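You operate a simulated robot arm through the tools that you are given. There is no shell and no other tool. Be economical: measure what you need, move in short steps, check, and stop when the job is done.

Carry out the task below with a simulated two-armed robot. There is one attempt and no reset: what you move stays moved.

JOB
Wipe up the spill on the table top by the fridge with the tea towel and put it back.
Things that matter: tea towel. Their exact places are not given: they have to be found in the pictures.

The check looks at the end state, three seconds after you hand in, the way a careful person would. Anything else that was tipped, shoved, dropped, spilled or broken makes it a failure. Flat cloth is picked up by pressing the open fingertips on it (5 to 10 N) and closing them slowly along it; thin cloth reads only 2 to 8 mm in the jaws.

ROBOT AND FRAMES
Two 7-joint arms with two-finger grippers on one trunk, on a base that drives. Base frame: it is fixed to the floor where the robot stands at the start and does not move with it; the origin is under the middle of the robot, x ahead of it, y to its left, z up. Units: mm, degrees, N and s.
The left shoulder is at the start at [25, 215, 1081], the right one opposite. With the tool pointing down near the work surface each hand reaches from about 100 to 740 mm from the robot's upright axis, wherever it stands, measured 20 degrees to its own side. Places, roughly: tea towel [1750, 1250, 750]. Payload 2.2 kg a hand.
Tool frame (each hand has its own): the origin (TCP) lies between the finger pads and is the grasp point; the fingertips stand 19 mm ahead of it; z points along the fingers, y is the line along which they close. Largest opening 116 mm; the body of the gripper starts 70 mm behind the TCP.
Orientation is that of the tool frame in the base frame, as a unit quaternion [w, x, y, z]. With the fingers straight down and closing along the base's y, the tool's x points along the base's -x, its y along +y and its z along -z.

CONTROLS
- The arms move only by the tool move_arm. It takes "left_increments", "right_increments" or both (then of equal length, played together; a hand with none holds still); each is a list of rows, each an object of numbers (a shift or turn left out is 0, a gripper value left out holds the last): "tx", "ty", "tz": the shift along the base's x, y, z in mm; "rx", "ry", "rz": the turn, a rotation vector about the base's x, y, z in degrees; "jaw": the finger opening in mm, from 0 to 116. In form: [{"tx": .., "ty": .., "tz": .., "rx": .., "ry": .., "rz": .., "jaw": ..}, ...]. A call has 1 to 10 rows; each row shifts and turns the commanded pose from where the row before left it. A row lasts 0.2 s, in which the tool goes at most 50 mm and 8.6 degrees; a call with a longer step from one row to the next is refused whole, and so is a gripper value outside its range. Where a pose cannot be reached the arm comes as near as it can. A force on the tool above 40 N (or 10 N above the force at the start of the call, whichever is more), or a blocked arm, ends the call early, and 0.2 s more pass. Each finger halts on what it meets, pressing with about 32 N; the grip force reading is that of the motor and also rises with nothing between the fingers. The clock runs only during rows and for 0.2 s after the last one: add rows that do not move to give the fingers time. The reply holds the time, the measured pose of the TCP, the force on the tool along the base axes, the opening and the grip force, in the units named above and with some noise, with the torque about the TCP (base axes, N m) and any sound that the robot's microphone picked up.
- Cameras (640 x 400 px; columns grow to the right, rows downward): "scene" is now at [128.9, 9.7, 1246.2]; the picture's right is [0.11, -0.99, -0.00], its down [-0.61, -0.07, -0.79] and it looks along [0.79, 0.09, -0.61] (base axes); focal length 274 px, centre (320, 200). "left" rides on the left gripper at [69, 15, -97] in its tool frame; the picture's right is [-0.21, 0.98, 0.00], its down [-0.76, -0.17, -0.63] and it looks along [-0.62, -0.14, 0.77] (tool axes); focal length 251 px, centre (320, 200). "right" rides on the right gripper at [69, -15, -97] in its tool frame; the picture's right is [0.21, 0.98, 0.00], its down [-0.76, 0.17, -0.63] and it looks along [-0.62, 0.14, 0.77] (tool axes); focal length 251 px, centre (320, 200).
- camera(camera): a new picture of that camera. No time passes.
- slide_trunk(by): slides the trunk up (or, below 0, down) by that many mm; the arms and the scene camera ride with it, the base frame stays. It gives what a move gives, with no picture.
- base_move(legs): drives the robot by 1 to 6 legs, each [ahead, left, turn to the left] in mm, mm and degrees, along the robot's own axes; the way and the turn of a leg run together, so that a leg with both is an arc; at most 1500 mm and 180 degrees a leg. The arms and the cameras ride along, it lands a little off, and it stops where it bumps. It gives what a move gives.
- aim_head(pan, tilt): turns the head with the scene camera to pan (to the left, within 80 degrees either way) and tilt (down, from -29 to 69), counted from straight ahead of the robot. It gives what a move gives.
- pixel_to_xyz(camera, pixels): for up to 12 pixels [column, row] of the newest picture of that camera ("zoom" is the newest enlarged one), the place [x, y, z] in the base frame of the surface seen there, good to about 3 mm. No time passes.
- enlarge(camera, box): a new picture of the part [left, top, right, bottom] of that camera's present view, enlarged. No time passes.
- job_done(): hands the job in; it is judged then, once.

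Keep the steps short. Do not move on a guess: measure, check each grasp and each placing, and mend mistakes. In all there are 90 turns and 72 pictures (those below and enlarged ones count). Leave the grippers open and the arms clear of the work at the hand-in unless told otherwise, and finish with a single line.

The tools are called after "Emit:" by a JSON object that holds its "method" and its "body". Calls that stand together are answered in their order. move_arm: Moves the arms, as the interface text tells. Its arguments: {"type":"object","properties":{"left_increments":{"type":"array"},"right_increments":{"type":"array"}},"required":[]} The other tools are called the same way: slide_trunk (by) slides the trunk up or down; base_move (legs) drives the base; aim_head (pan, tilt) turns the head that bears the scene camera; camera (camera) takes a picture; pixel_to_xyz (camera, pixels) gives the place of the surface under pixels of a picture; enlarge (camera, box) takes an enlarged picture of a part of a camera's view; job_done () hands the job in.

At the start:

```text
time_s: 0.0
left_tcp_pos: [521.3, 162.1, 943.9]
left_ee_rot: [-0.001, 0.0, 1.0, 0.0]
left_ft_force: [0.1, -0.9, 0.2]
left_moment: [0.01, -0.01, 0.02]
left_gripper_width: 116.0
left_gripper_force: 0.0
right_tcp_pos: [555.8, -232.6, 859.6]
right_ee_rot: [-0.001, 0.0, 1.0, 0.0]
right_ft_force: [0.5, 0.0, 0.1]
right_moment: [0.01, 0.03, 0.01]
right_gripper_width: 115.7
right_gripper_force: 0.1
trunk travel left (down, up): [-225.0, 265.0]
robot x, y, heading: [-0.4, 1.2, -0.2]
head pan, tilt: [6.2, 37.4]
```

scene: 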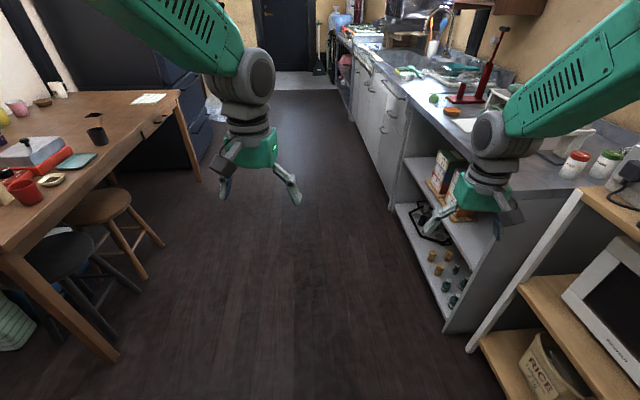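
right: 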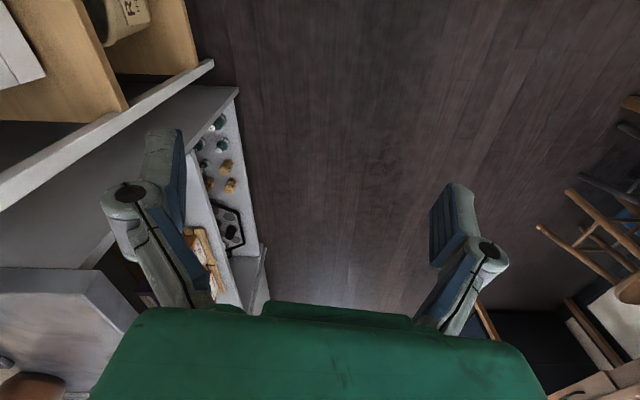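
left: 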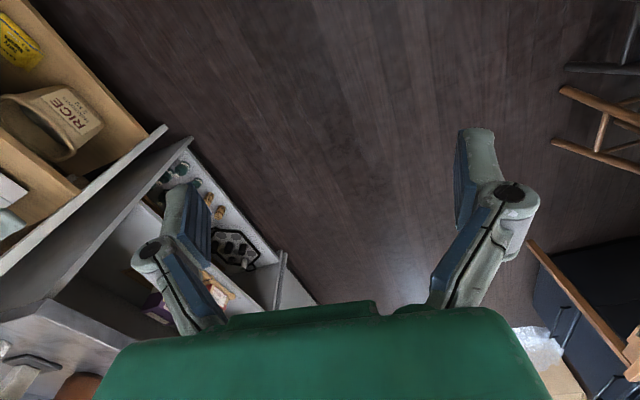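

The table is on the left, with the dark fridge behind it. I'll turn the head to the left to look at the table.

Emit:
{"method": "aim_head", "body": {"pan": 36, "tilt": 25}}

Emit:
{"method": "camera", "body": {"camera": "scene"}}

```text
time_s: 0.9
left_tcp_pos: [518.4, 161.7, 945.6]
left_ee_rot: [0.001, 0.0, 1.0, 0.0]
left_ft_force: [0.0, -0.4, 0.4]
left_moment: [0.0, -0.04, 0.02]
left_gripper_width: 115.8
left_gripper_force: 0.0
right_tcp_pos: [553.5, -233.3, 862.6]
right_ee_rot: [0.001, 0.0, 1.0, 0.0]
right_ft_force: [-0.3, -1.1, 0.4]
right_moment: [0.0, -0.02, 0.03]
right_gripper_width: 115.9
right_gripper_force: 0.0
trunk travel left (down, up): [-225.0, 265.0]
robot x, y, heading: [-0.1, -0.2, -0.0]
head pan, tilt: [36.0, 25.0]
```

```text
68 pictures are left
```

scene: 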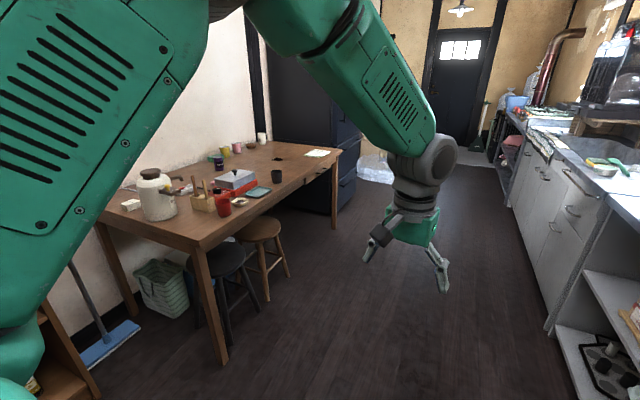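

The table is in view, with a pale cloth on its far right corner near (318,153) and a dark patch near (278,158). I'll enlarge that area.

Emit:
{"method": "enlarge", "body": {"camera": "scene", "box": [180, 120, 350, 226]}}

Emit:
{"method": "pixel_to_xyz", "body": {"camera": "scene", "pixels": [[318, 153], [308, 156], [329, 151], [278, 158], [277, 175], [205, 247], [340, 152], [262, 142], [235, 178], [258, 192], [334, 225], [110, 218]]}}

```text
3.76 times, centred on (265, 173) of scene
```

zoom: 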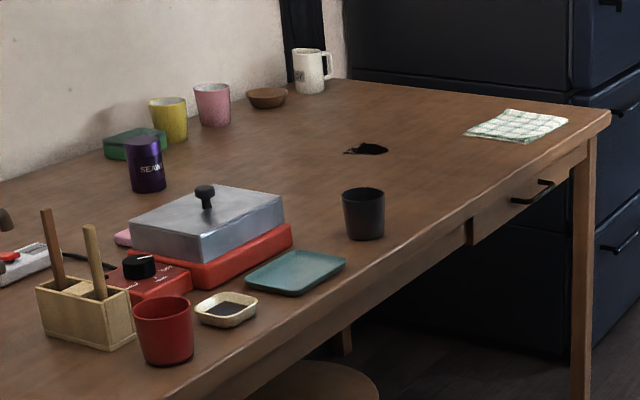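

```text
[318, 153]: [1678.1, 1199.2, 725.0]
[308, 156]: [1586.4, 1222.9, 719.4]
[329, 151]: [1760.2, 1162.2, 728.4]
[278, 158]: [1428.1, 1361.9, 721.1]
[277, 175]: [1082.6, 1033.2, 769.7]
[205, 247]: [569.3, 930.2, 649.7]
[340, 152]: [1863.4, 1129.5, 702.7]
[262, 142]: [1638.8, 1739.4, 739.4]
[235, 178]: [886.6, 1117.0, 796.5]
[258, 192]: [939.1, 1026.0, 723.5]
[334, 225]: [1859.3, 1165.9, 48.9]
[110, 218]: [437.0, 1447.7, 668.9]
```

The green-checked tea towel lies flat near [1680,1200,725], and the dark spill is near [1430,1360]. Before I drive, I'll measure the stools, bag, counter and floor obstacles.

Emit:
{"method": "pixel_to_xyz", "body": {"camera": "scene", "pixels": [[262, 228], [283, 227], [291, 272], [268, 300], [230, 255], [244, 295], [228, 362], [375, 178], [547, 330], [490, 200], [570, 180], [606, 215]]}}

Emit:
{"method": "pixel_to_xyz", "body": {"camera": "zoom", "pixels": [[466, 134], [512, 110], [568, 120], [528, 142], [345, 152], [388, 150], [370, 143], [365, 156], [363, 195], [310, 50], [266, 92], [609, 113]]}}

```text
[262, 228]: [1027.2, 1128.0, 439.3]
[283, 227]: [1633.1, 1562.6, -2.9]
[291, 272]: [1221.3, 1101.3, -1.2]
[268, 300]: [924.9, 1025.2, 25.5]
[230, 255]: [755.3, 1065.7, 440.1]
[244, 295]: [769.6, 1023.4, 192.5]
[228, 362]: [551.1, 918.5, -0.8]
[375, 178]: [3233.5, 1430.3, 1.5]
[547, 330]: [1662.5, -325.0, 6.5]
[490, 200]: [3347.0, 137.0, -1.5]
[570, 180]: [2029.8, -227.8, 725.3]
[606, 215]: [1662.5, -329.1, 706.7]
```

```text
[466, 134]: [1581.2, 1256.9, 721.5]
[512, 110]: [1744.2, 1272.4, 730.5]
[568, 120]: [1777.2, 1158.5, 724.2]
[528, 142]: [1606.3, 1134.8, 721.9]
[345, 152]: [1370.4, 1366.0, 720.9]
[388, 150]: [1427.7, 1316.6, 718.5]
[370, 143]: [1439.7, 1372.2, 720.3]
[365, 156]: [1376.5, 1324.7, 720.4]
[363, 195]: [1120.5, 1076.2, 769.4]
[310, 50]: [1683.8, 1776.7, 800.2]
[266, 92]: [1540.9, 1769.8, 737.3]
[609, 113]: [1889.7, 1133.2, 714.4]
```

The towel spans about x 1581–1777 and y 1135–1272, and the spill about x 1370–1440 and y 1317–1372. The stools are under the table, so the aisle is clear. I'll drive along it drifting left, then turn to face the table, which is rotated about 9°.

Emit:
{"method": "base_move", "body": {"legs": [[1450, 280, 0], [0, 0, 99]]}}

Emit:
{"method": "aim_head", "body": {"pan": 0, "tilt": 40}}

Emit:
{"method": "camera", "body": {"camera": "scene"}}

```text
time_s: 12.4
left_tcp_pos: [1203.4, 756.5, 945.4]
left_ee_rot: [-0.002, 0.754, -0.657, -0.001]
left_ft_force: [0.7, -0.5, -0.5]
left_moment: [0.0, 0.0, -0.02]
left_gripper_width: 115.9
left_gripper_force: 0.1
right_tcp_pos: [1590.4, 845.7, 860.5]
right_ee_rot: [-0.001, 0.754, -0.657, -0.001]
right_ft_force: [-0.2, 0.0, 0.1]
right_moment: [0.0, -0.02, -0.01]
right_gripper_width: 116.1
right_gripper_force: 0.0
trunk travel left (down, up): [-225.0, 265.0]
robot x, y, heading: [1434.0, 264.4, 98.1]
head pan, tilt: [36.0, 25.0]
```

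```text
time_s: 13.4
left_tcp_pos: [1203.9, 753.5, 947.4]
left_ee_rot: [-0.002, 0.754, -0.657, -0.001]
left_ft_force: [-0.2, 1.1, 0.1]
left_moment: [-0.02, -0.01, 0.0]
left_gripper_width: 116.0
left_gripper_force: 0.0
right_tcp_pos: [1589.9, 842.2, 863.5]
right_ee_rot: [-0.002, 0.754, -0.657, -0.002]
right_ft_force: [0.2, -0.7, -0.5]
right_moment: [0.0, 0.0, -0.04]
right_gripper_width: 115.9
right_gripper_force: 0.0
trunk travel left (down, up): [-225.0, 265.0]
robot x, y, heading: [1436.7, 263.2, 98.4]
head pan, tilt: [0.0, 40.0]
```

```text
66 pictures are left
```

scene: 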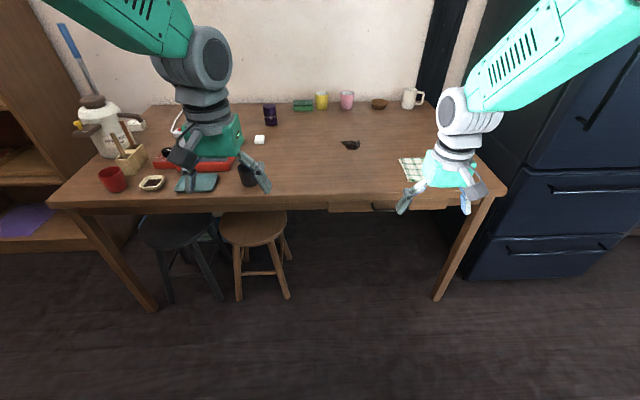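

The spill is at (351,145) and the towel at (420,170), partly hidden by the right gripper. I'll measure the table edge, stool legs and spill from here.

Emit:
{"method": "pixel_to_xyz", "body": {"camera": "scene", "pixels": [[320, 205], [400, 200], [288, 297], [285, 222], [240, 298], [351, 145], [342, 142], [360, 145], [352, 141], [352, 150], [402, 160], [410, 180]]}}

Emit:
{"method": "enlarge", "body": {"camera": "scene", "box": [320, 120, 480, 220]}}

```text
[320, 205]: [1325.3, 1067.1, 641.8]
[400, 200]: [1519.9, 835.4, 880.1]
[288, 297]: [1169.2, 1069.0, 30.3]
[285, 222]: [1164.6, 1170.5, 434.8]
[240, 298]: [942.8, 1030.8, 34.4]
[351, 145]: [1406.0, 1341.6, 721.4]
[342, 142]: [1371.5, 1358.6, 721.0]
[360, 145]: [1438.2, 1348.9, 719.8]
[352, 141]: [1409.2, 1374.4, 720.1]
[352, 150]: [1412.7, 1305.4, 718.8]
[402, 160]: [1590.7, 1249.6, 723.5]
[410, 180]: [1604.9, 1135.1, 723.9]
```

```text
4.00 times, centred on (400, 170) of scene
```

zoom: 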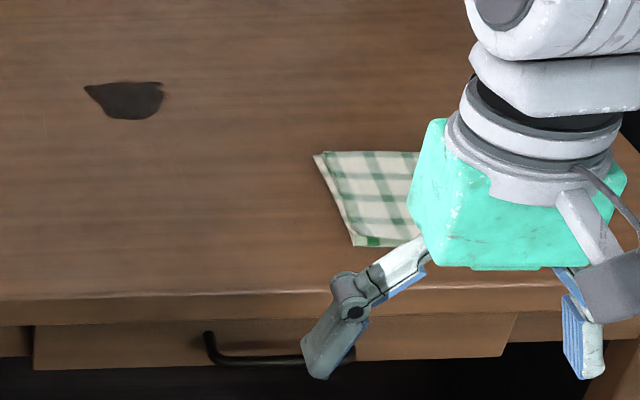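

The edge is about 340 mm beyond where I want to stand and the stools sit behind it. Both hands clear everything on the table in height. I'll drive 445 mm ahead and 60 mm to the right.

Emit:
{"method": "base_move", "body": {"legs": [[445, -60, 0.5]]}}

Emit:
{"method": "aim_head", "body": {"pan": -15, "tilt": 50}}

Emit:
{"method": "camera", "body": {"camera": "scene"}}

Emit:
{"method": "camera", "body": {"camera": "right"}}

```text
time_s: 16.2
left_tcp_pos: [1191.3, 1207.3, 947.8]
left_ee_rot: [-0.001, 0.758, -0.652, -0.001]
left_ft_force: [0.0, 0.5, -0.5]
left_moment: [0.0, 0.02, 0.0]
left_gripper_width: 115.9
left_gripper_force: 0.2
right_tcp_pos: [1576.4, 1301.7, 863.4]
right_ee_rot: [-0.001, 0.758, -0.652, -0.003]
right_ft_force: [-0.4, 0.0, 0.9]
right_moment: [0.0, 0.0, -0.02]
right_gripper_width: 115.8
right_gripper_force: 0.1
trunk travel left (down, up): [-225.0, 265.0]
robot x, y, heading: [1424.5, 720.0, 98.7]
head pan, tilt: [0.0, 40.0]
```

```text
time_s: 16.9
left_tcp_pos: [1192.0, 1203.0, 948.7]
left_ee_rot: [-0.003, 0.758, -0.652, -0.004]
left_ft_force: [0.1, -0.2, 0.1]
left_moment: [0.0, -0.02, 0.0]
left_gripper_width: 116.0
left_gripper_force: 0.0
right_tcp_pos: [1577.3, 1298.1, 866.4]
right_ee_rot: [-0.003, 0.758, -0.652, -0.005]
right_ft_force: [-0.5, -0.4, 1.1]
right_moment: [-0.01, -0.01, -0.06]
right_gripper_width: 115.9
right_gripper_force: 0.1
trunk travel left (down, up): [-225.0, 265.0]
robot x, y, heading: [1430.4, 719.5, 98.5]
head pan, tilt: [-15.0, 50.0]
```

```text
64 pictures are left
```

scene: 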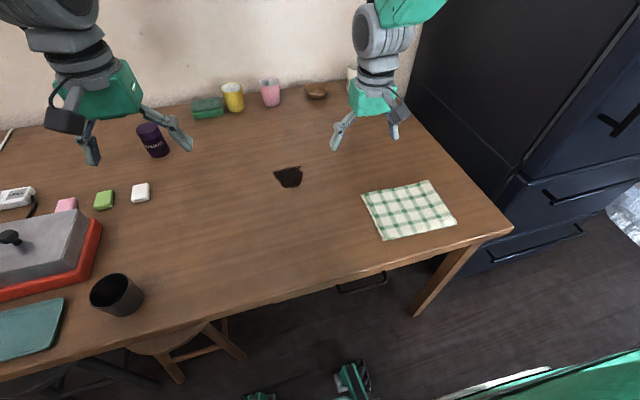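

```text
63 pictures are left
```

right: 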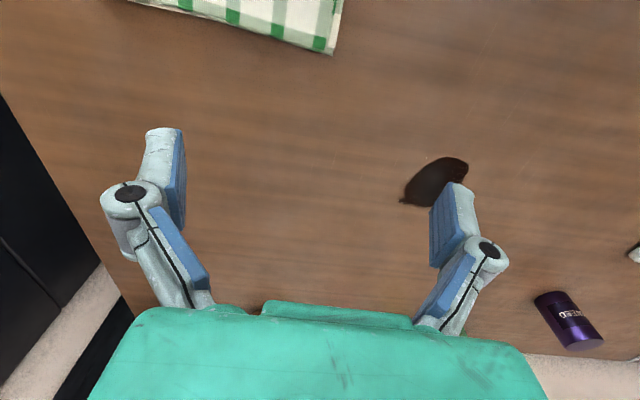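

The view is clear: towel corners at about (362,193), (428,181), (456,221) and (384,239), spill at (288,177). I'll enlarge both for exact positions.

Emit:
{"method": "enlarge", "body": {"camera": "scene", "box": [260, 140, 468, 270]}}

Emit:
{"method": "pixel_to_xyz", "body": {"camera": "scene", "pixels": [[363, 194], [428, 181], [455, 220], [384, 238], [408, 210], [288, 177], [275, 173], [301, 170], [290, 187], [340, 210], [440, 245], [412, 150]]}}

```text
3.08 times, centred on (364, 205) of scene
```

zoom: 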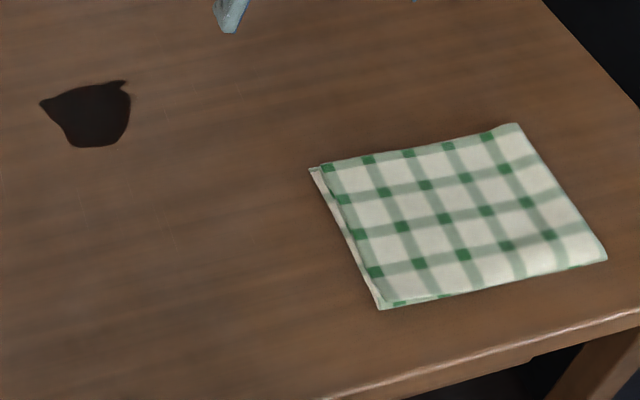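

```text
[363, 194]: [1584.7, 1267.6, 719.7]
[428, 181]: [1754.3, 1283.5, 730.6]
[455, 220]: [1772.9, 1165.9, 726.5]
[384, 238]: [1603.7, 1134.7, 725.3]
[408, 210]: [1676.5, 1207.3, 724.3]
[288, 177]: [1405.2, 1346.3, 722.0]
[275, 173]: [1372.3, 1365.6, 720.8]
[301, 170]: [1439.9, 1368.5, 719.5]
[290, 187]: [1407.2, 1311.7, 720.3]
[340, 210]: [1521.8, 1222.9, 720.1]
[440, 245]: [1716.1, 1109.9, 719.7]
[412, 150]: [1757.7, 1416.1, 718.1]
```

The towel's centre is about [1677,1208,725] with its long side along the table. I'll bring the right hand over that centre at half opening and stop above it.

Emit:
{"method": "move_arm", "body": {"right_increments": [{"tx": 25, "ty": -22, "tz": -10, "jaw": 60}, {"tx": 25, "ty": -22, "tz": -20}, {"tx": 25, "ty": -22, "tz": -20}, {"tx": 25, "ty": -23, "tz": -20}, {}, {}]}}

Emit:
{"method": "camera", "body": {"camera": "right"}}

Emit:
{"method": "camera", "body": {"camera": "scene"}}

```text
time_s: 18.4
left_tcp_pos: [1191.9, 1204.8, 948.9]
left_ee_rot: [-0.004, 0.758, -0.652, -0.004]
left_ft_force: [-0.2, -1.4, -0.2]
left_moment: [0.03, 0.01, -0.02]
left_gripper_width: 115.9
left_gripper_force: 0.0
right_tcp_pos: [1680.4, 1206.9, 793.1]
right_ee_rot: [-0.003, 0.758, -0.652, -0.003]
right_ft_force: [-0.1, -0.1, 0.1]
right_moment: [-0.01, -0.01, -0.01]
right_gripper_width: 59.9
right_gripper_force: 0.1
trunk travel left (down, up): [-225.0, 265.0]
robot x, y, heading: [1430.3, 722.9, 98.6]
head pan, tilt: [-15.0, 50.0]
```

```text
61 pictures are left
```

right: 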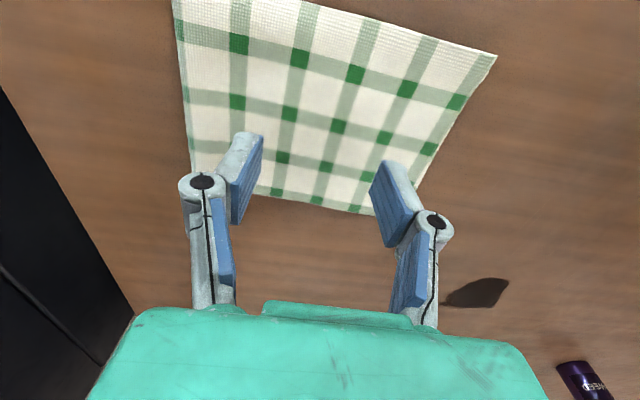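

```text
60 pictures are left
```

scene: 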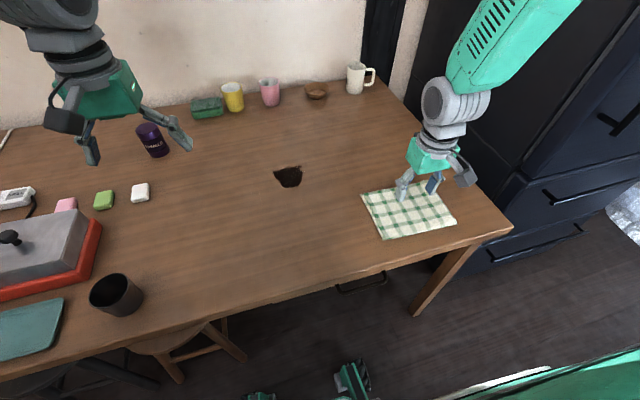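

The fingers are above the middle of the towel, tips at about z 774. I'll lower in small steps until they press on it.

Emit:
{"method": "move_arm", "body": {"right_increments": [{"tz": -15}, {"tz": -12}, {"tz": -8}, {"tz": -5}, {"tz": -4}, {"tz": -3}, {}]}}

```text
time_s: 19.9
left_tcp_pos: [1192.7, 1203.4, 950.0]
left_ee_rot: [-0.003, 0.758, -0.652, -0.004]
left_ft_force: [-0.3, -0.1, -0.2]
left_moment: [-0.04, -0.01, 0.03]
left_gripper_width: 115.8
left_gripper_force: 0.0
right_tcp_pos: [1678.0, 1209.4, 747.4]
right_ee_rot: [-0.003, 0.758, -0.652, -0.003]
right_ft_force: [-0.2, -0.2, 0.3]
right_moment: [0.02, -0.02, -0.02]
right_gripper_width: 60.0
right_gripper_force: 0.0
trunk travel left (down, up): [-225.0, 265.0]
robot x, y, heading: [1427.8, 724.9, 98.6]
head pan, tilt: [-15.0, 50.0]
```

No contact yet, with the tips at about 728. I'll continue in 2 mm steps.

Emit:
{"method": "move_arm", "body": {"right_increments": [{"tz": -2}, {"tz": -2}, {"tz": -1}, {}]}}

```text
time_s: 20.9
left_tcp_pos: [1192.6, 1204.1, 950.2]
left_ee_rot: [-0.002, 0.758, -0.652, -0.004]
left_ft_force: [0.0, 0.5, 0.0]
left_moment: [-0.02, -0.01, 0.02]
left_gripper_width: 115.9
left_gripper_force: 0.0
right_tcp_pos: [1677.1, 1209.7, 744.9]
right_ee_rot: [-0.002, 0.758, -0.652, -0.004]
right_ft_force: [0.9, 0.4, 0.0]
right_moment: [-0.01, 0.01, 0.0]
right_gripper_width: 60.2
right_gripper_force: 0.0
trunk travel left (down, up): [-225.0, 265.0]
robot x, y, heading: [1429.9, 722.0, 98.6]
head pan, tilt: [-15.0, 50.0]
```

There's still no force at tips of about 726. I'll go further in 2 mm steps.

Emit:
{"method": "move_arm", "body": {"right_increments": [{"tz": -2}, {"tz": -1}, {"tz": -1}, {}]}}

```text
time_s: 21.9
left_tcp_pos: [1192.4, 1203.9, 948.9]
left_ee_rot: [-0.003, 0.758, -0.652, -0.003]
left_ft_force: [0.7, -0.3, -1.0]
left_moment: [0.0, 0.01, -0.02]
left_gripper_width: 116.3
left_gripper_force: 0.0
right_tcp_pos: [1675.9, 1208.8, 738.8]
right_ee_rot: [-0.002, 0.758, -0.652, -0.003]
right_ft_force: [0.3, 1.0, 9.9]
right_moment: [-0.02, 0.01, -0.01]
right_gripper_width: 48.1
right_gripper_force: 5.4
trunk travel left (down, up): [-225.0, 265.0]
robot x, y, heading: [1428.5, 720.7, 98.7]
head pan, tilt: [-15.0, 50.0]
```

The fingers now press with 9.9 N. I'll close them slowly along the cloth.

Emit:
{"method": "move_arm", "body": {"right_increments": [{"jaw": 44}, {"jaw": 39}, {"jaw": 34}, {"jaw": 29}, {"jaw": 24}, {"jaw": 19}, {"jaw": 14}, {"jaw": 9}, {"jaw": 4}, {"jaw": 0}]}}

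Emit:
{"method": "move_arm", "body": {"right_increments": [{"jaw": 0}, {}, {}]}}

Emit:
{"method": "camera", "body": {"camera": "right"}}

```text
time_s: 23.6
left_tcp_pos: [1191.1, 1202.0, 950.7]
left_ee_rot: [-0.003, 0.758, -0.652, -0.003]
left_ft_force: [-0.5, 0.0, 0.1]
left_moment: [-0.01, -0.01, -0.01]
left_gripper_width: 116.1
left_gripper_force: 0.0
right_tcp_pos: [1677.1, 1209.7, 743.2]
right_ee_rot: [-0.006, 0.758, -0.652, -0.006]
right_ft_force: [-1.0, -1.8, 19.2]
right_moment: [-0.09, 0.05, 0.01]
right_gripper_width: 7.3
right_gripper_force: 32.1
trunk travel left (down, up): [-225.0, 265.0]
robot x, y, heading: [1425.7, 720.2, 98.9]
head pan, tilt: [-15.0, 50.0]
stopped in row 8 (right hand): the force on the tool passed its limit at 50 N (the readings are from after the stop); the commanded pose is now the measured one
```

```text
time_s: 24.4
left_tcp_pos: [1192.0, 1200.7, 951.2]
left_ee_rot: [-0.004, 0.758, -0.652, -0.005]
left_ft_force: [0.4, -0.9, -0.1]
left_moment: [-0.03, 0.02, 0.02]
left_gripper_width: 116.3
left_gripper_force: 0.0
right_tcp_pos: [1676.4, 1209.8, 742.7]
right_ee_rot: [-0.006, 0.758, -0.652, -0.006]
right_ft_force: [-0.7, 3.5, 19.8]
right_moment: [0.05, 0.03, 0.01]
right_gripper_width: 7.4
right_gripper_force: 31.9
trunk travel left (down, up): [-225.0, 265.0]
robot x, y, heading: [1431.7, 720.8, 98.8]
head pan, tilt: [-15.0, 50.0]
```

```text
59 pictures are left
```

right: 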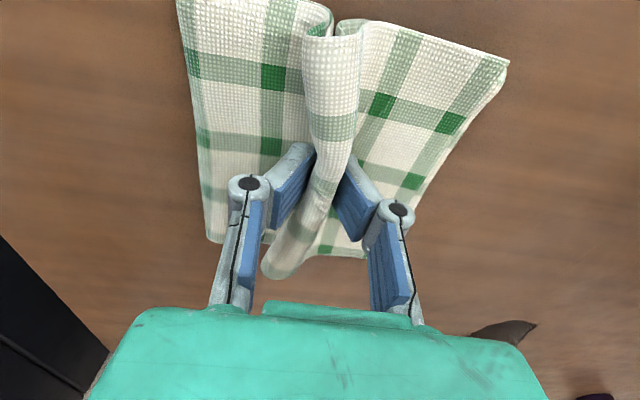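

A ridge of cloth is in the jaws, reading 7.4 mm at 32 N. I'll lift to check the grasp.

Emit:
{"method": "move_arm", "body": {"right_increments": [{"tz": 15}, {"tz": 25}, {"tz": 25}, {"tz": 25}, {}]}}

Emit:
{"method": "camera", "body": {"camera": "scene"}}

Emit:
{"method": "camera", "body": {"camera": "right"}}

```text
time_s: 25.6
left_tcp_pos: [1192.6, 1202.6, 950.7]
left_ee_rot: [-0.003, 0.758, -0.653, -0.004]
left_ft_force: [-0.5, 0.4, -0.3]
left_moment: [-0.03, -0.03, 0.02]
left_gripper_width: 116.2
left_gripper_force: 0.1
right_tcp_pos: [1677.4, 1207.9, 832.9]
right_ee_rot: [-0.004, 0.757, -0.653, -0.005]
right_ft_force: [0.4, -0.6, 0.0]
right_moment: [0.02, -0.03, -0.04]
right_gripper_width: 7.7
right_gripper_force: 32.4
trunk travel left (down, up): [-225.0, 265.0]
robot x, y, heading: [1426.9, 725.7, 98.5]
head pan, tilt: [-15.0, 50.0]
```

```text
58 pictures are left
```

scene: 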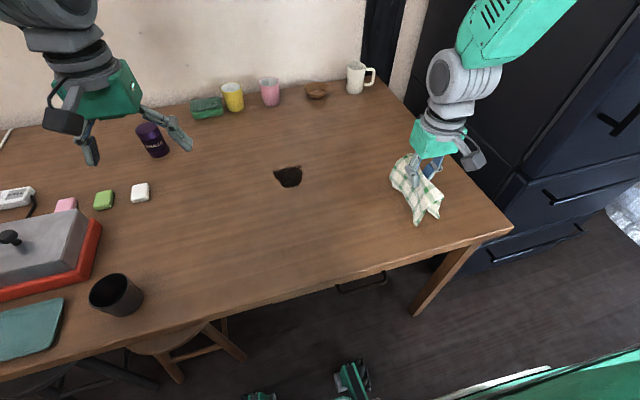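

```text
57 pictures are left
```

right: 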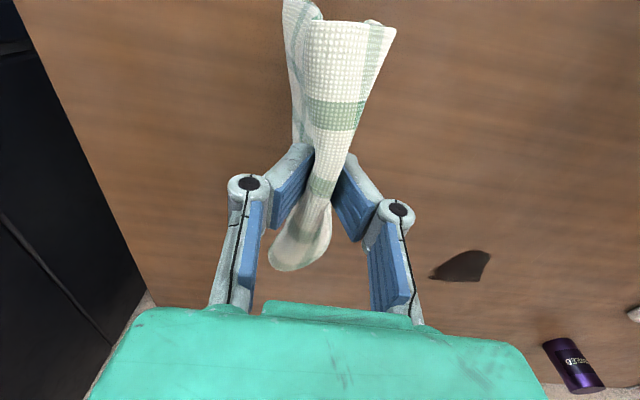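

The towel is lifted cleanly. I'll carry it over the spill at [1406,1342], staying at this height.

Emit:
{"method": "move_arm", "body": {"right_increments": [{"tx": -34, "ty": 17}, {"tx": -34, "ty": 17}, {"tx": -34, "ty": 17}, {"tx": -34, "ty": 17}, {"tx": -34, "ty": 17}, {"tx": -34, "ty": 17}, {"tx": -34, "ty": 17}, {"tx": -34, "ty": 17}, {}, {}]}}

Emit:
{"method": "camera", "body": {"camera": "right"}}

Emit:
{"method": "camera", "body": {"camera": "scene"}}

```text
time_s: 27.8
left_tcp_pos: [1192.1, 1202.1, 950.7]
left_ee_rot: [-0.003, 0.758, -0.652, -0.004]
left_ft_force: [0.6, 0.6, 0.7]
left_moment: [-0.01, -0.01, -0.01]
left_gripper_width: 116.0
left_gripper_force: 0.0
right_tcp_pos: [1404.5, 1343.3, 829.5]
right_ee_rot: [-0.005, 0.758, -0.652, -0.005]
right_ft_force: [0.2, 0.0, -0.6]
right_moment: [0.01, 0.03, 0.01]
right_gripper_width: 7.6
right_gripper_force: 32.0
trunk travel left (down, up): [-225.0, 265.0]
robot x, y, heading: [1430.1, 721.9, 98.7]
head pan, tilt: [-15.0, 50.0]
```

```text
56 pictures are left
```

right: 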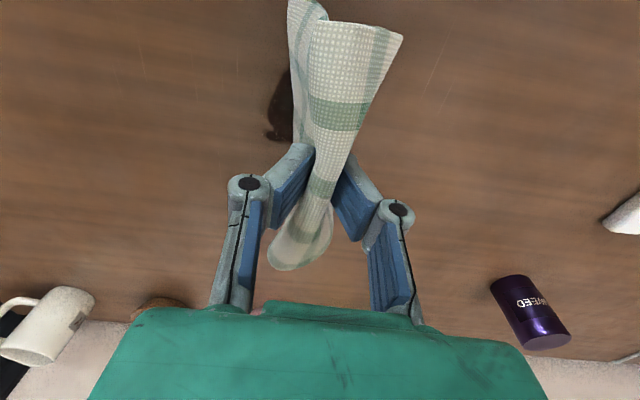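

```text
55 pictures are left
```

scene: 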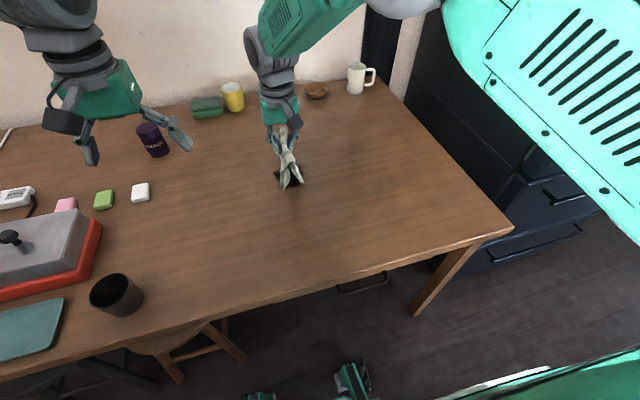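

It's over the spill. I'll lower until the cloth presses on the table.

Emit:
{"method": "move_arm", "body": {"right_increments": [{"tz": -25}, {"tz": -20}, {"tz": -15}, {"tz": -10}, {"tz": -6}, {"tz": -4}, {}]}}

```text
time_s: 29.4
left_tcp_pos: [1190.7, 1201.2, 951.7]
left_ee_rot: [-0.004, 0.758, -0.652, -0.004]
left_ft_force: [0.8, 0.4, 0.3]
left_moment: [-0.01, 0.02, 0.02]
left_gripper_width: 116.3
left_gripper_force: 0.0
right_tcp_pos: [1405.6, 1344.2, 751.1]
right_ee_rot: [-0.005, 0.758, -0.652, -0.005]
right_ft_force: [-0.3, -0.1, 3.9]
right_moment: [-0.01, 0.03, -0.04]
right_gripper_width: 7.6
right_gripper_force: 31.9
trunk travel left (down, up): [-225.0, 265.0]
robot x, y, heading: [1427.9, 724.3, 98.8]
head pan, tilt: [-15.0, 50.0]
```

It touches at 3.9 N. I'll press 2 mm more and make the first strokes across the spill along x.

Emit:
{"method": "move_arm", "body": {"right_increments": [{"tz": -2}, {"tx": -25}, {"tx": -25}, {"tx": 25, "ty": 6}, {"tx": 25, "ty": 6}, {"tx": 25, "ty": 6}, {"tx": 25, "ty": 6}, {"tx": -25, "ty": 6}, {"tx": -25, "ty": 6}, {"tx": -25, "ty": 2}]}}

Emit:
{"method": "camera", "body": {"camera": "scene"}}

```text
time_s: 31.6
left_tcp_pos: [1189.1, 1201.6, 950.5]
left_ee_rot: [-0.005, 0.758, -0.653, -0.003]
left_ft_force: [0.2, 0.1, -0.2]
left_moment: [-0.02, 0.0, 0.03]
left_gripper_width: 116.1
left_gripper_force: 0.0
right_tcp_pos: [1376.4, 1381.6, 750.9]
right_ee_rot: [-0.005, 0.758, -0.652, -0.004]
right_ft_force: [1.1, -0.7, 0.8]
right_moment: [-0.05, 0.03, 0.03]
right_gripper_width: 7.5
right_gripper_force: 31.9
trunk travel left (down, up): [-225.0, 265.0]
robot x, y, heading: [1428.3, 721.7, 98.6]
head pan, tilt: [-15.0, 50.0]
```

```text
54 pictures are left
```

scene: 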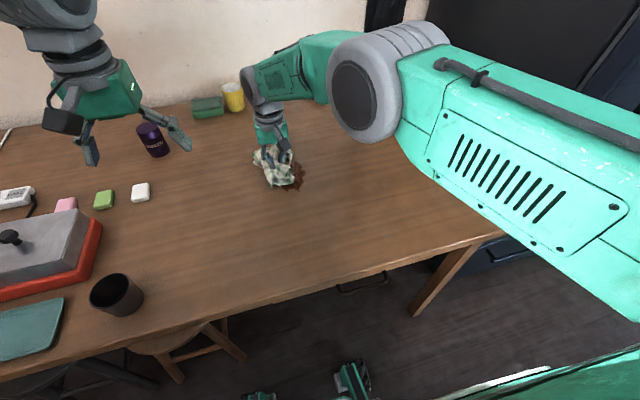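

The spill is fading but part of it remains around (290,180). The force has dropped to 0.8 N, so I'll press 4 mm lower and sweep back toward me in a zigzag.

Emit:
{"method": "move_arm", "body": {"right_increments": [{"tz": -4, "ty": -8}, {"tx": 27, "ty": -4}, {"tx": 27, "ty": -4}, {"tx": 27, "ty": -4}, {"tx": -27, "ty": -4}, {"tx": -27, "ty": -4}, {"tx": -27, "ty": -4}, {"tx": 27, "ty": -4}, {"tx": 27, "ty": -4}, {"tx": 27, "ty": -4}]}}

Emit:
{"method": "move_arm", "body": {"right_increments": [{"tx": -27, "ty": -4}, {"tx": -27, "ty": -4}, {"tx": -27, "ty": -4}, {"tx": 27, "ty": -4}, {"tx": 27, "ty": -4}, {"tx": 27, "ty": -4}, {"tx": -27, "ty": -4}, {"tx": -27, "ty": -4}, {"tx": -27, "ty": -4}, {}]}}

Emit:
{"method": "camera", "body": {"camera": "scene"}}

```text
time_s: 33.8
left_tcp_pos: [1192.8, 1201.2, 951.0]
left_ee_rot: [-0.003, 0.758, -0.652, -0.004]
left_ft_force: [0.3, -0.5, 0.5]
left_moment: [0.01, 0.0, -0.01]
left_gripper_width: 115.6
left_gripper_force: 0.1
right_tcp_pos: [1462.2, 1337.7, 745.3]
right_ee_rot: [-0.004, 0.758, -0.652, -0.005]
right_ft_force: [-1.5, -0.5, 3.7]
right_moment: [-0.01, 0.07, -0.04]
right_gripper_width: 7.6
right_gripper_force: 32.0
trunk travel left (down, up): [-225.0, 265.0]
robot x, y, heading: [1429.8, 723.0, 98.5]
head pan, tilt: [-15.0, 50.0]
```

```text
time_s: 36.0
left_tcp_pos: [1191.8, 1201.3, 950.7]
left_ee_rot: [-0.004, 0.759, -0.652, -0.005]
left_ft_force: [-0.4, -0.4, -0.3]
left_moment: [0.0, 0.01, -0.02]
left_gripper_width: 116.0
left_gripper_force: 0.0
right_tcp_pos: [1379.1, 1301.6, 744.5]
right_ee_rot: [-0.005, 0.757, -0.653, -0.006]
right_ft_force: [0.6, 0.7, 7.7]
right_moment: [0.01, 0.03, -0.01]
right_gripper_width: 7.4
right_gripper_force: 32.3
trunk travel left (down, up): [-225.0, 265.0]
robot x, y, heading: [1429.0, 722.7, 98.5]
head pan, tilt: [-15.0, 50.0]
```

```text
53 pictures are left
```

scene: 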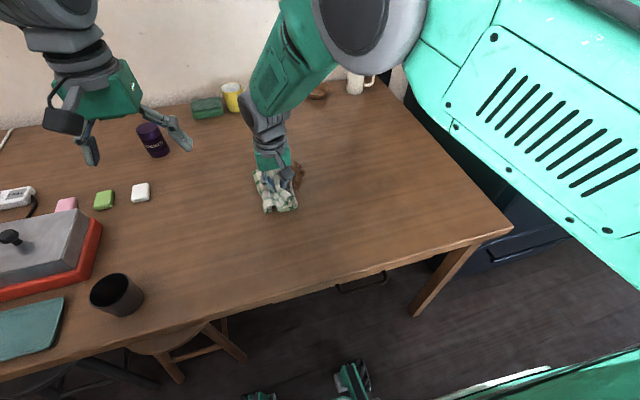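

The stain is fainter, with some left near (298,172). I'll lift the towel away to the near side so I can inspect the area.

Emit:
{"method": "move_arm", "body": {"right_increments": [{"tz": 25}, {"tz": 30}, {"tz": 30, "tx": 20, "ty": -30}, {"tx": 30, "ty": -40}, {"tx": 30, "ty": -40}, {}]}}

Emit:
{"method": "enlarge", "body": {"camera": "scene", "box": [240, 130, 368, 210]}}

```text
time_s: 37.4
left_tcp_pos: [1190.6, 1202.6, 949.2]
left_ee_rot: [-0.003, 0.757, -0.653, -0.003]
left_ft_force: [0.3, -0.1, -0.6]
left_moment: [-0.05, 0.02, 0.02]
left_gripper_width: 116.3
left_gripper_force: 0.1
right_tcp_pos: [1462.1, 1196.5, 831.2]
right_ee_rot: [-0.005, 0.758, -0.652, -0.004]
right_ft_force: [0.0, 0.1, -1.1]
right_moment: [-0.06, 0.02, -0.01]
right_gripper_width: 7.6
right_gripper_force: 32.5
trunk travel left (down, up): [-225.0, 265.0]
robot x, y, heading: [1427.2, 721.4, 98.7]
head pan, tilt: [-15.0, 50.0]
```

```text
5.00 times, centred on (304, 170) of scene
```

zoom: 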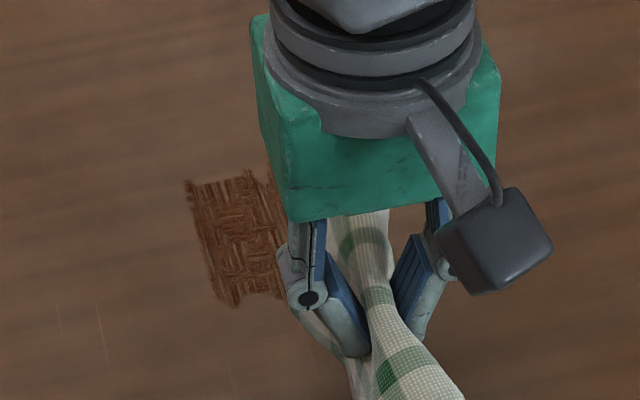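

A brown residue patch remains, partly behind the gripper. I'll move the hand further right to see all of it.

Emit:
{"method": "move_arm", "body": {"right_increments": [{"tx": 40, "ty": 0}, {"tx": 40}, {"tx": 40}, {}]}}

Emit:
{"method": "enlarge", "body": {"camera": "scene", "box": [240, 130, 368, 210]}}

Emit:
{"method": "pixel_to_xyz", "body": {"camera": "zoom", "pixels": [[188, 184], [232, 304], [250, 172], [240, 240], [300, 170], [300, 290], [330, 230], [270, 230]]}}

```text
time_s: 38.4
left_tcp_pos: [1192.5, 1202.1, 950.8]
left_ee_rot: [-0.004, 0.757, -0.653, -0.004]
left_ft_force: [-0.1, -0.3, 1.2]
left_moment: [0.01, -0.03, 0.04]
left_gripper_width: 116.0
left_gripper_force: 0.1
right_tcp_pos: [1579.9, 1192.7, 832.5]
right_ee_rot: [-0.005, 0.758, -0.653, -0.006]
right_ft_force: [0.3, -0.1, 0.3]
right_moment: [0.01, 0.01, 0.02]
right_gripper_width: 7.1
right_gripper_force: 31.9
trunk travel left (down, up): [-225.0, 265.0]
robot x, y, heading: [1427.8, 723.0, 98.9]
head pan, tilt: [-15.0, 50.0]
```

```text
5.00 times, centred on (304, 170) of scene
```

zoom: 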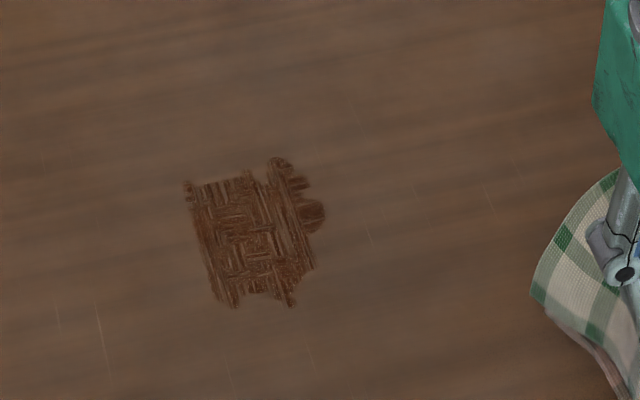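

```text
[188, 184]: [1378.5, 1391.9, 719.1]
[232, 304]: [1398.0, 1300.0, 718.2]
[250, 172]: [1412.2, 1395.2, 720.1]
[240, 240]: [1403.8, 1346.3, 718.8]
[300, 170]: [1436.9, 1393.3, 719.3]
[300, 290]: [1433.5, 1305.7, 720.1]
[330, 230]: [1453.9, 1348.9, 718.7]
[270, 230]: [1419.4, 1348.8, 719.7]
```

The residue covers x 1378–1455 and y 1300–1395. I'll go back and wipe again more firmly, starting at its far-left corner.

Emit:
{"method": "move_arm", "body": {"right_increments": [{"tx": -35, "ty": 34}, {"tx": -35, "ty": 34}, {"tx": -35, "ty": 34}, {"tx": -35, "ty": 34}, {"tx": -35, "ty": 34}, {"tx": -35, "ty": 34, "tz": -20}, {"tz": -25}, {"tz": -25}, {"tz": -14}, {"tz": -3}]}}

```text
refused: row 6 steps farther than a row can; nothing moved
```

That call was refused because row 6 was too long a step. I'll split it.

Emit:
{"method": "move_arm", "body": {"right_increments": [{"tx": -35, "ty": 34}, {"tx": -35, "ty": 34}, {"tx": -35, "ty": 34}, {"tx": -35, "ty": 34}, {"tx": -35, "ty": 34}, {"tx": -35, "ty": 34}, {"tz": -30}, {"tz": -30}, {"tz": -20}, {"tz": -6}]}}

```text
time_s: 40.6
left_tcp_pos: [1192.0, 1199.9, 952.4]
left_ee_rot: [-0.005, 0.757, -0.654, -0.005]
left_ft_force: [-0.4, 0.6, 0.2]
left_moment: [-0.04, 0.0, 0.0]
left_gripper_width: 115.9
left_gripper_force: 0.1
right_tcp_pos: [1370.9, 1393.2, 747.6]
right_ee_rot: [-0.008, 0.757, -0.653, -0.008]
right_ft_force: [1.2, -0.1, 19.7]
right_moment: [-0.04, 0.18, -0.01]
right_gripper_width: 7.4
right_gripper_force: 32.1
right hand out of reach, approached as far as the arm can: row 9
trunk travel left (down, up): [-225.0, 265.0]
robot x, y, heading: [1429.7, 726.8, 98.8]
head pan, tilt: [-15.0, 50.0]
```

The cloth presses with 19.7 N and the arm is at the edge of its reach. I'll ease off 2 mm and stroke along y, stepping along x.

Emit:
{"method": "move_arm", "body": {"right_increments": [{"tz": 2, "ty": -20}, {"ty": -30}, {"ty": -30}, {"ty": -20}, {"tx": 15}, {"ty": 30}, {"ty": 30}, {"ty": 30}, {"tx": 15}, {"ty": -30}]}}

Emit:
{"method": "move_arm", "body": {"right_increments": [{"ty": -30}, {"ty": -35}, {"tx": 15}, {"ty": 30}, {"ty": 35}, {"ty": 30}, {"tx": 15}, {"ty": -30}, {"ty": -35}, {"ty": -30}]}}

Emit:
{"method": "move_arm", "body": {"right_increments": [{"tx": 15}, {"ty": 30}, {"ty": 35}, {"ty": 30}, {"tx": 12}, {"ty": -30}, {"ty": -35}, {"ty": -30}, {}]}}

Emit:
{"method": "camera", "body": {"camera": "scene"}}

```text
time_s: 41.2
left_tcp_pos: [1192.3, 1200.1, 951.6]
left_ee_rot: [-0.005, 0.757, -0.653, -0.005]
left_ft_force: [-0.7, 0.6, -0.9]
left_moment: [-0.06, -0.05, -0.04]
left_gripper_width: 115.8
left_gripper_force: 0.0
right_tcp_pos: [1350.9, 1382.4, 747.1]
right_ee_rot: [-0.012, 0.758, -0.652, -0.01]
right_ft_force: [4.1, -5.3, 15.9]
right_moment: [-0.16, 0.02, 0.01]
right_gripper_width: 7.2
right_gripper_force: 32.2
right hand out of reach, approached as far as the arm can: row 1, 2, 3
trunk travel left (down, up): [-225.0, 265.0]
robot x, y, heading: [1426.7, 726.2, 98.7]
head pan, tilt: [-15.0, 50.0]
stopped in row 3 (right hand): the force on the tool passed its limit at 43 N (the readings are from after the stop); the commanded pose is now the measured one
```

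```text
time_s: 41.8
left_tcp_pos: [1191.5, 1197.2, 953.0]
left_ee_rot: [-0.006, 0.758, -0.653, -0.005]
left_ft_force: [0.2, 0.1, 0.2]
left_moment: [-0.03, -0.01, 0.0]
left_gripper_width: 116.2
left_gripper_force: 0.1
right_tcp_pos: [1341.8, 1378.6, 746.8]
right_ee_rot: [-0.041, 0.761, -0.648, -0.006]
right_ft_force: [2.3, -6.6, 18.0]
right_moment: [-0.23, 0.08, 0.04]
right_gripper_width: 7.5
right_gripper_force: 31.6
right hand out of reach, approached as far as the arm can: row 1, 2
trunk travel left (down, up): [-225.0, 265.0]
robot x, y, heading: [1428.7, 723.3, 98.3]
head pan, tilt: [-15.0, 50.0]
stopped in row 2 (right hand): the force on the tool passed its limit at 45 N (the readings are from after the stop); the commanded pose is now the measured one
```

```text
time_s: 43.8
left_tcp_pos: [1194.5, 1197.6, 953.5]
left_ee_rot: [-0.005, 0.758, -0.653, -0.006]
left_ft_force: [0.4, -0.1, 0.3]
left_moment: [0.01, -0.02, -0.01]
left_gripper_width: 115.9
left_gripper_force: 0.2
right_tcp_pos: [1363.3, 1392.1, 745.1]
right_ee_rot: [-0.042, 0.76, -0.648, -0.009]
right_ft_force: [5.9, 11.2, 28.5]
right_moment: [0.0, 0.11, -0.07]
right_gripper_width: 7.4
right_gripper_force: 32.1
right hand out of reach, approached as far as the arm can: row 1, 2, 3, 4, 5, 6, 7, 8
trunk travel left (down, up): [-225.0, 265.0]
robot x, y, heading: [1427.6, 722.3, 98.3]
head pan, tilt: [-15.0, 50.0]
```

```text
50 pictures are left
```

scene: 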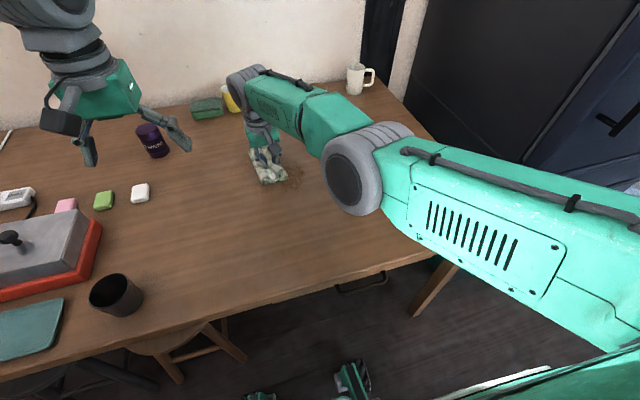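

The arm ran into the edge of its reach and tilted a little, though the stain is much fainter. I'll lift off and move back into comfortable space to look.

Emit:
{"method": "move_arm", "body": {"right_increments": [{"tz": 25}, {"tz": 25}, {"tz": 25}, {"tz": 10}, {"tx": 35, "ty": -25}, {"tx": 35, "ty": -25}, {"tx": 35, "ty": -25}, {"tx": 35, "ty": -25}, {}, {}]}}

Emit:
{"method": "camera", "body": {"camera": "scene"}}

```text
time_s: 46.0
left_tcp_pos: [1193.1, 1198.0, 953.2]
left_ee_rot: [-0.006, 0.758, -0.653, -0.005]
left_ft_force: [-0.3, -0.1, 0.2]
left_moment: [-0.01, 0.0, 0.0]
left_gripper_width: 116.1
left_gripper_force: 0.1
right_tcp_pos: [1407.7, 1428.8, 816.8]
right_ee_rot: [-0.039, 0.76, -0.649, -0.004]
right_ft_force: [1.4, 0.6, -0.3]
right_moment: [-0.02, 0.04, -0.01]
right_gripper_width: 7.4
right_gripper_force: 32.0
right hand out of reach, approached as far as the arm can: row 1, 3, 5, 6, 7, 8
trunk travel left (down, up): [-225.0, 265.0]
robot x, y, heading: [1427.8, 722.0, 98.2]
head pan, tilt: [-15.0, 50.0]
```

```text
49 pictures are left
```

scene: 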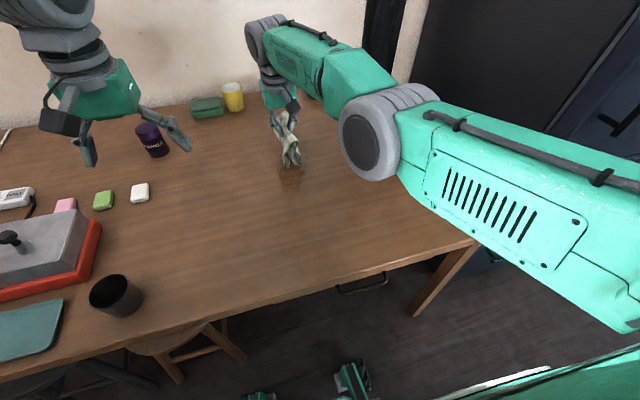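

The hand is still far out at y 1429. I'll pull it straight back toward the robot.

Emit:
{"method": "move_arm", "body": {"right_increments": [{"ty": -30, "tx": 10}, {"ty": -30, "tx": 10}, {"ty": -30, "tx": 10}, {"ty": -30, "tx": 10}, {"ty": -30, "tx": 10}, {"ty": -30, "tx": 10}, {}]}}

Emit:
{"method": "camera", "body": {"camera": "scene"}}

```text
time_s: 47.6
left_tcp_pos: [1192.4, 1198.1, 952.5]
left_ee_rot: [-0.007, 0.758, -0.653, -0.005]
left_ft_force: [0.7, 0.0, -0.3]
left_moment: [-0.03, -0.01, 0.01]
left_gripper_width: 116.1
left_gripper_force: 0.0
right_tcp_pos: [1402.3, 1424.6, 811.3]
right_ee_rot: [-0.039, 0.761, -0.648, -0.006]
right_ft_force: [0.1, 0.4, -0.6]
right_moment: [-0.02, 0.01, 0.01]
right_gripper_width: 7.6
right_gripper_force: 31.8
right hand out of reach, approached as far as the arm can: row 1, 2, 3, 4, 5, 6
trunk travel left (down, up): [-225.0, 265.0]
robot x, y, heading: [1428.4, 724.5, 98.6]
head pan, tilt: [-15.0, 50.0]
```

```text
48 pictures are left
```

scene: 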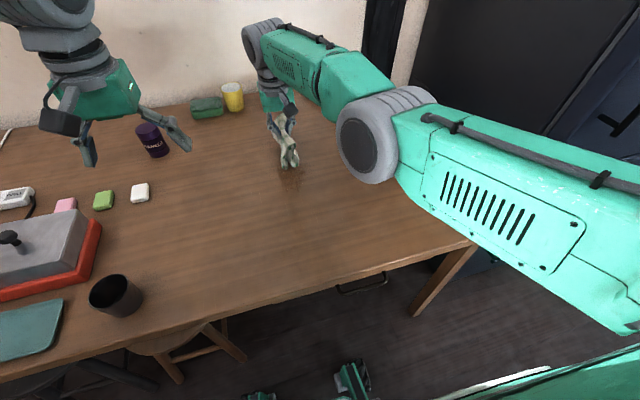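

The arm is stuck in an awkward folded posture while its command has run ahead. I'll bring the command back near the actual hand and higher up, and take out the 5° tilt.

Emit:
{"method": "move_arm", "body": {"right_increments": [{"tx": -15, "ty": 31, "tz": 15, "rx": -0.5, "ry": 0.3}, {"tx": -15, "ty": 31, "tz": 15, "rx": -0.5, "ry": 0.3}, {"tx": -15, "ty": 31, "tz": 15, "rx": -0.5, "ry": 0.3}, {"tx": -15, "ty": 31, "tz": 15, "rx": -0.5, "ry": 0.3}, {"tx": -15, "ty": 31, "tz": 15, "rx": -0.5, "ry": 0.3}, {"tx": -15, "ty": 31, "tz": 15, "rx": -0.5, "ry": 0.3}, {"tx": -15, "ty": 31, "tz": 15, "rx": -0.5, "ry": 0.3}, {"tx": -15, "ty": 31, "tz": 15, "rx": -0.5, "ry": 0.3}, {}]}}

Emit:
{"method": "pixel_to_xyz", "body": {"camera": "scene", "pixels": [[370, 150], [375, 180], [260, 45], [350, 75]]}}

```text
time_s: 49.6
left_tcp_pos: [1193.8, 1197.9, 952.5]
left_ee_rot: [-0.005, 0.757, -0.653, -0.006]
left_ft_force: [0.0, -0.6, -0.3]
left_moment: [0.0, -0.02, -0.02]
left_gripper_width: 116.2
left_gripper_force: 0.0
right_tcp_pos: [1420.5, 1428.1, 891.1]
right_ee_rot: [-0.001, 0.761, -0.649, 0.0]
right_ft_force: [-0.1, 0.0, -0.5]
right_moment: [-0.02, 0.01, 0.0]
right_gripper_width: 7.4
right_gripper_force: 32.3
right hand out of reach, approached as far as the arm can: row 1, 2, 3, 4, 5, 6, 7, 8
trunk travel left (down, up): [-225.0, 265.0]
robot x, y, heading: [1431.9, 724.4, 98.4]
head pan, tilt: [-15.0, 50.0]
```

```text
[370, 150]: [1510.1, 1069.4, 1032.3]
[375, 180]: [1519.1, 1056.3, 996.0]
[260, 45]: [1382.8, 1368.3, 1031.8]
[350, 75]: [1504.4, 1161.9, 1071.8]
```

Going up is working, and the tilt is gone. I'll keep raising and pull gently back.

Emit:
{"method": "move_arm", "body": {"right_increments": [{"tz": 20}, {"tz": 20}, {"tz": 20}, {"tz": 20}, {"tx": 15}, {"tx": 15}, {"tx": 15}, {"tx": 15}, {}, {}]}}

Emit:
{"method": "camera", "body": {"camera": "scene"}}

```text
time_s: 51.8
left_tcp_pos: [1192.5, 1198.6, 953.2]
left_ee_rot: [-0.005, 0.758, -0.653, -0.006]
left_ft_force: [-0.1, -0.4, -0.6]
left_moment: [-0.02, -0.04, -0.02]
left_gripper_width: 116.1
left_gripper_force: 0.1
right_tcp_pos: [1476.5, 1441.3, 972.6]
right_ee_rot: [0.002, 0.761, -0.648, 0.002]
right_ft_force: [-0.7, -0.5, -1.5]
right_moment: [-0.01, -0.02, 0.02]
right_gripper_width: 7.6
right_gripper_force: 32.3
right hand out of reach, approached as far as the arm can: row 2, 4, 5, 6, 7, 8
trunk travel left (down, up): [-225.0, 265.0]
robot x, y, heading: [1426.6, 727.1, 98.7]
head pan, tilt: [-15.0, 50.0]
```

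```text
47 pictures are left
```

scene: 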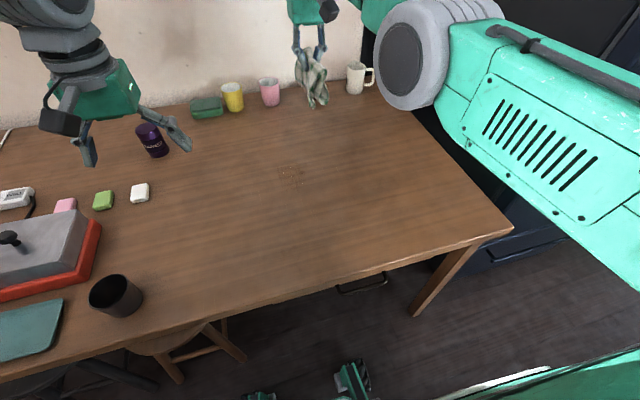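

Only a faint residue remains near (292,175). I'll try to reach the original posture via [1577,1300] while staying high.

Emit:
{"method": "move_arm", "body": {"right_increments": [{"tx": 20, "ty": -10}, {"tx": 20, "ty": -10}, {"tx": 20, "ty": -10}, {"tx": 20, "ty": -20}, {"tx": 0, "ty": -20}, {"ty": -20}, {"ty": -20}, {"tz": -20}, {"tz": -20}, {}]}}

Emit:
{"method": "enlarge", "body": {"camera": "scene", "box": [240, 130, 368, 210]}}

```text
time_s: 54.0
left_tcp_pos: [1194.3, 1198.8, 953.7]
left_ee_rot: [-0.006, 0.757, -0.653, -0.006]
left_ft_force: [0.7, -0.5, 0.3]
left_moment: [-0.01, -0.01, -0.02]
left_gripper_width: 115.8
left_gripper_force: 0.1
right_tcp_pos: [1531.2, 1461.8, 948.5]
right_ee_rot: [0.002, 0.761, -0.649, 0.002]
right_ft_force: [0.0, 0.2, -0.2]
right_moment: [0.0, 0.01, -0.02]
right_gripper_width: 7.5
right_gripper_force: 31.7
right hand out of reach, approached as far as the arm can: row 1, 2, 3, 4, 5, 6, 7, 8, 9
trunk travel left (down, up): [-225.0, 265.0]
robot x, y, heading: [1433.8, 722.9, 98.3]
head pan, tilt: [-15.0, 50.0]
```

```text
5.00 times, centred on (304, 170) of scene
```

zoom: 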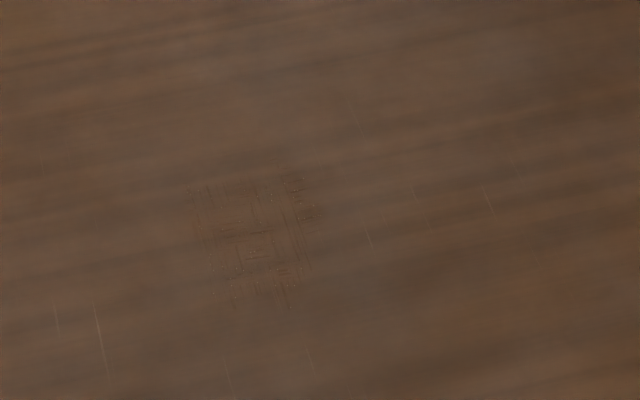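

The stain is almost gone. The arm is stretched straight, so pulling inward has no effect. I'll bring the command back beside the hand and lower it, which should bend the elbow.

Emit:
{"method": "move_arm", "body": {"right_increments": [{"tx": -12, "ty": 40, "tz": -10}, {"tx": -12, "ty": 40, "tz": -10}, {"tx": -12, "ty": 40, "tz": -10}, {"tx": -12, "ty": 40, "tz": -10}, {"tx": -11, "ty": 30, "tz": -20}, {"tz": -20, "ty": -5}, {"tz": -20, "ty": -5}, {"tz": -20, "ty": -10}, {"tz": -10, "ty": -15}, {}]}}

```text
time_s: 56.2
left_tcp_pos: [1192.9, 1199.7, 953.9]
left_ee_rot: [-0.005, 0.758, -0.653, -0.007]
left_ft_force: [1.4, 1.3, -0.3]
left_moment: [-0.05, 0.0, -0.01]
left_gripper_width: 116.2
left_gripper_force: 0.2
right_tcp_pos: [1522.2, 1463.7, 842.5]
right_ee_rot: [0.002, 0.761, -0.649, 0.003]
right_ft_force: [-0.1, 0.1, -0.4]
right_moment: [-0.01, -0.02, -0.01]
right_gripper_width: 7.8
right_gripper_force: 31.6
right hand out of reach, approached as far as the arm can: row 1, 2, 3, 4, 5, 6, 7, 8, 9
trunk travel left (down, up): [-225.0, 265.0]
robot x, y, heading: [1432.6, 723.4, 98.4]
head pan, tilt: [-15.0, 50.0]
```

The elbow has probably gone slightly past straight, so pulling in only pushes on its stop. I'll reach outward to straighten it, then go down and in.

Emit:
{"method": "move_arm", "body": {"right_increments": [{"ty": 40}, {"ty": 40}, {"ty": 30}, {"ty": 15}, {"ty": 10, "tz": -10}, {"tz": -20}, {"tz": -10}, {}]}}

```text
time_s: 58.0
left_tcp_pos: [1193.6, 1199.9, 953.8]
left_ee_rot: [-0.006, 0.758, -0.653, -0.006]
left_ft_force: [0.0, 1.2, 0.0]
left_moment: [-0.02, 0.03, 0.01]
left_gripper_width: 115.9
left_gripper_force: 0.0
right_tcp_pos: [1541.9, 1466.2, 806.4]
right_ee_rot: [0.003, 0.761, -0.648, 0.002]
right_ft_force: [0.0, 0.6, 0.0]
right_moment: [-0.02, -0.02, -0.03]
right_gripper_width: 7.3
right_gripper_force: 32.0
right hand out of reach, approached as far as the arm can: row 1, 2, 3, 4, 5, 7
trunk travel left (down, up): [-225.0, 265.0]
robot x, y, heading: [1431.2, 724.0, 98.6]
head pan, tilt: [-15.0, 50.0]
```

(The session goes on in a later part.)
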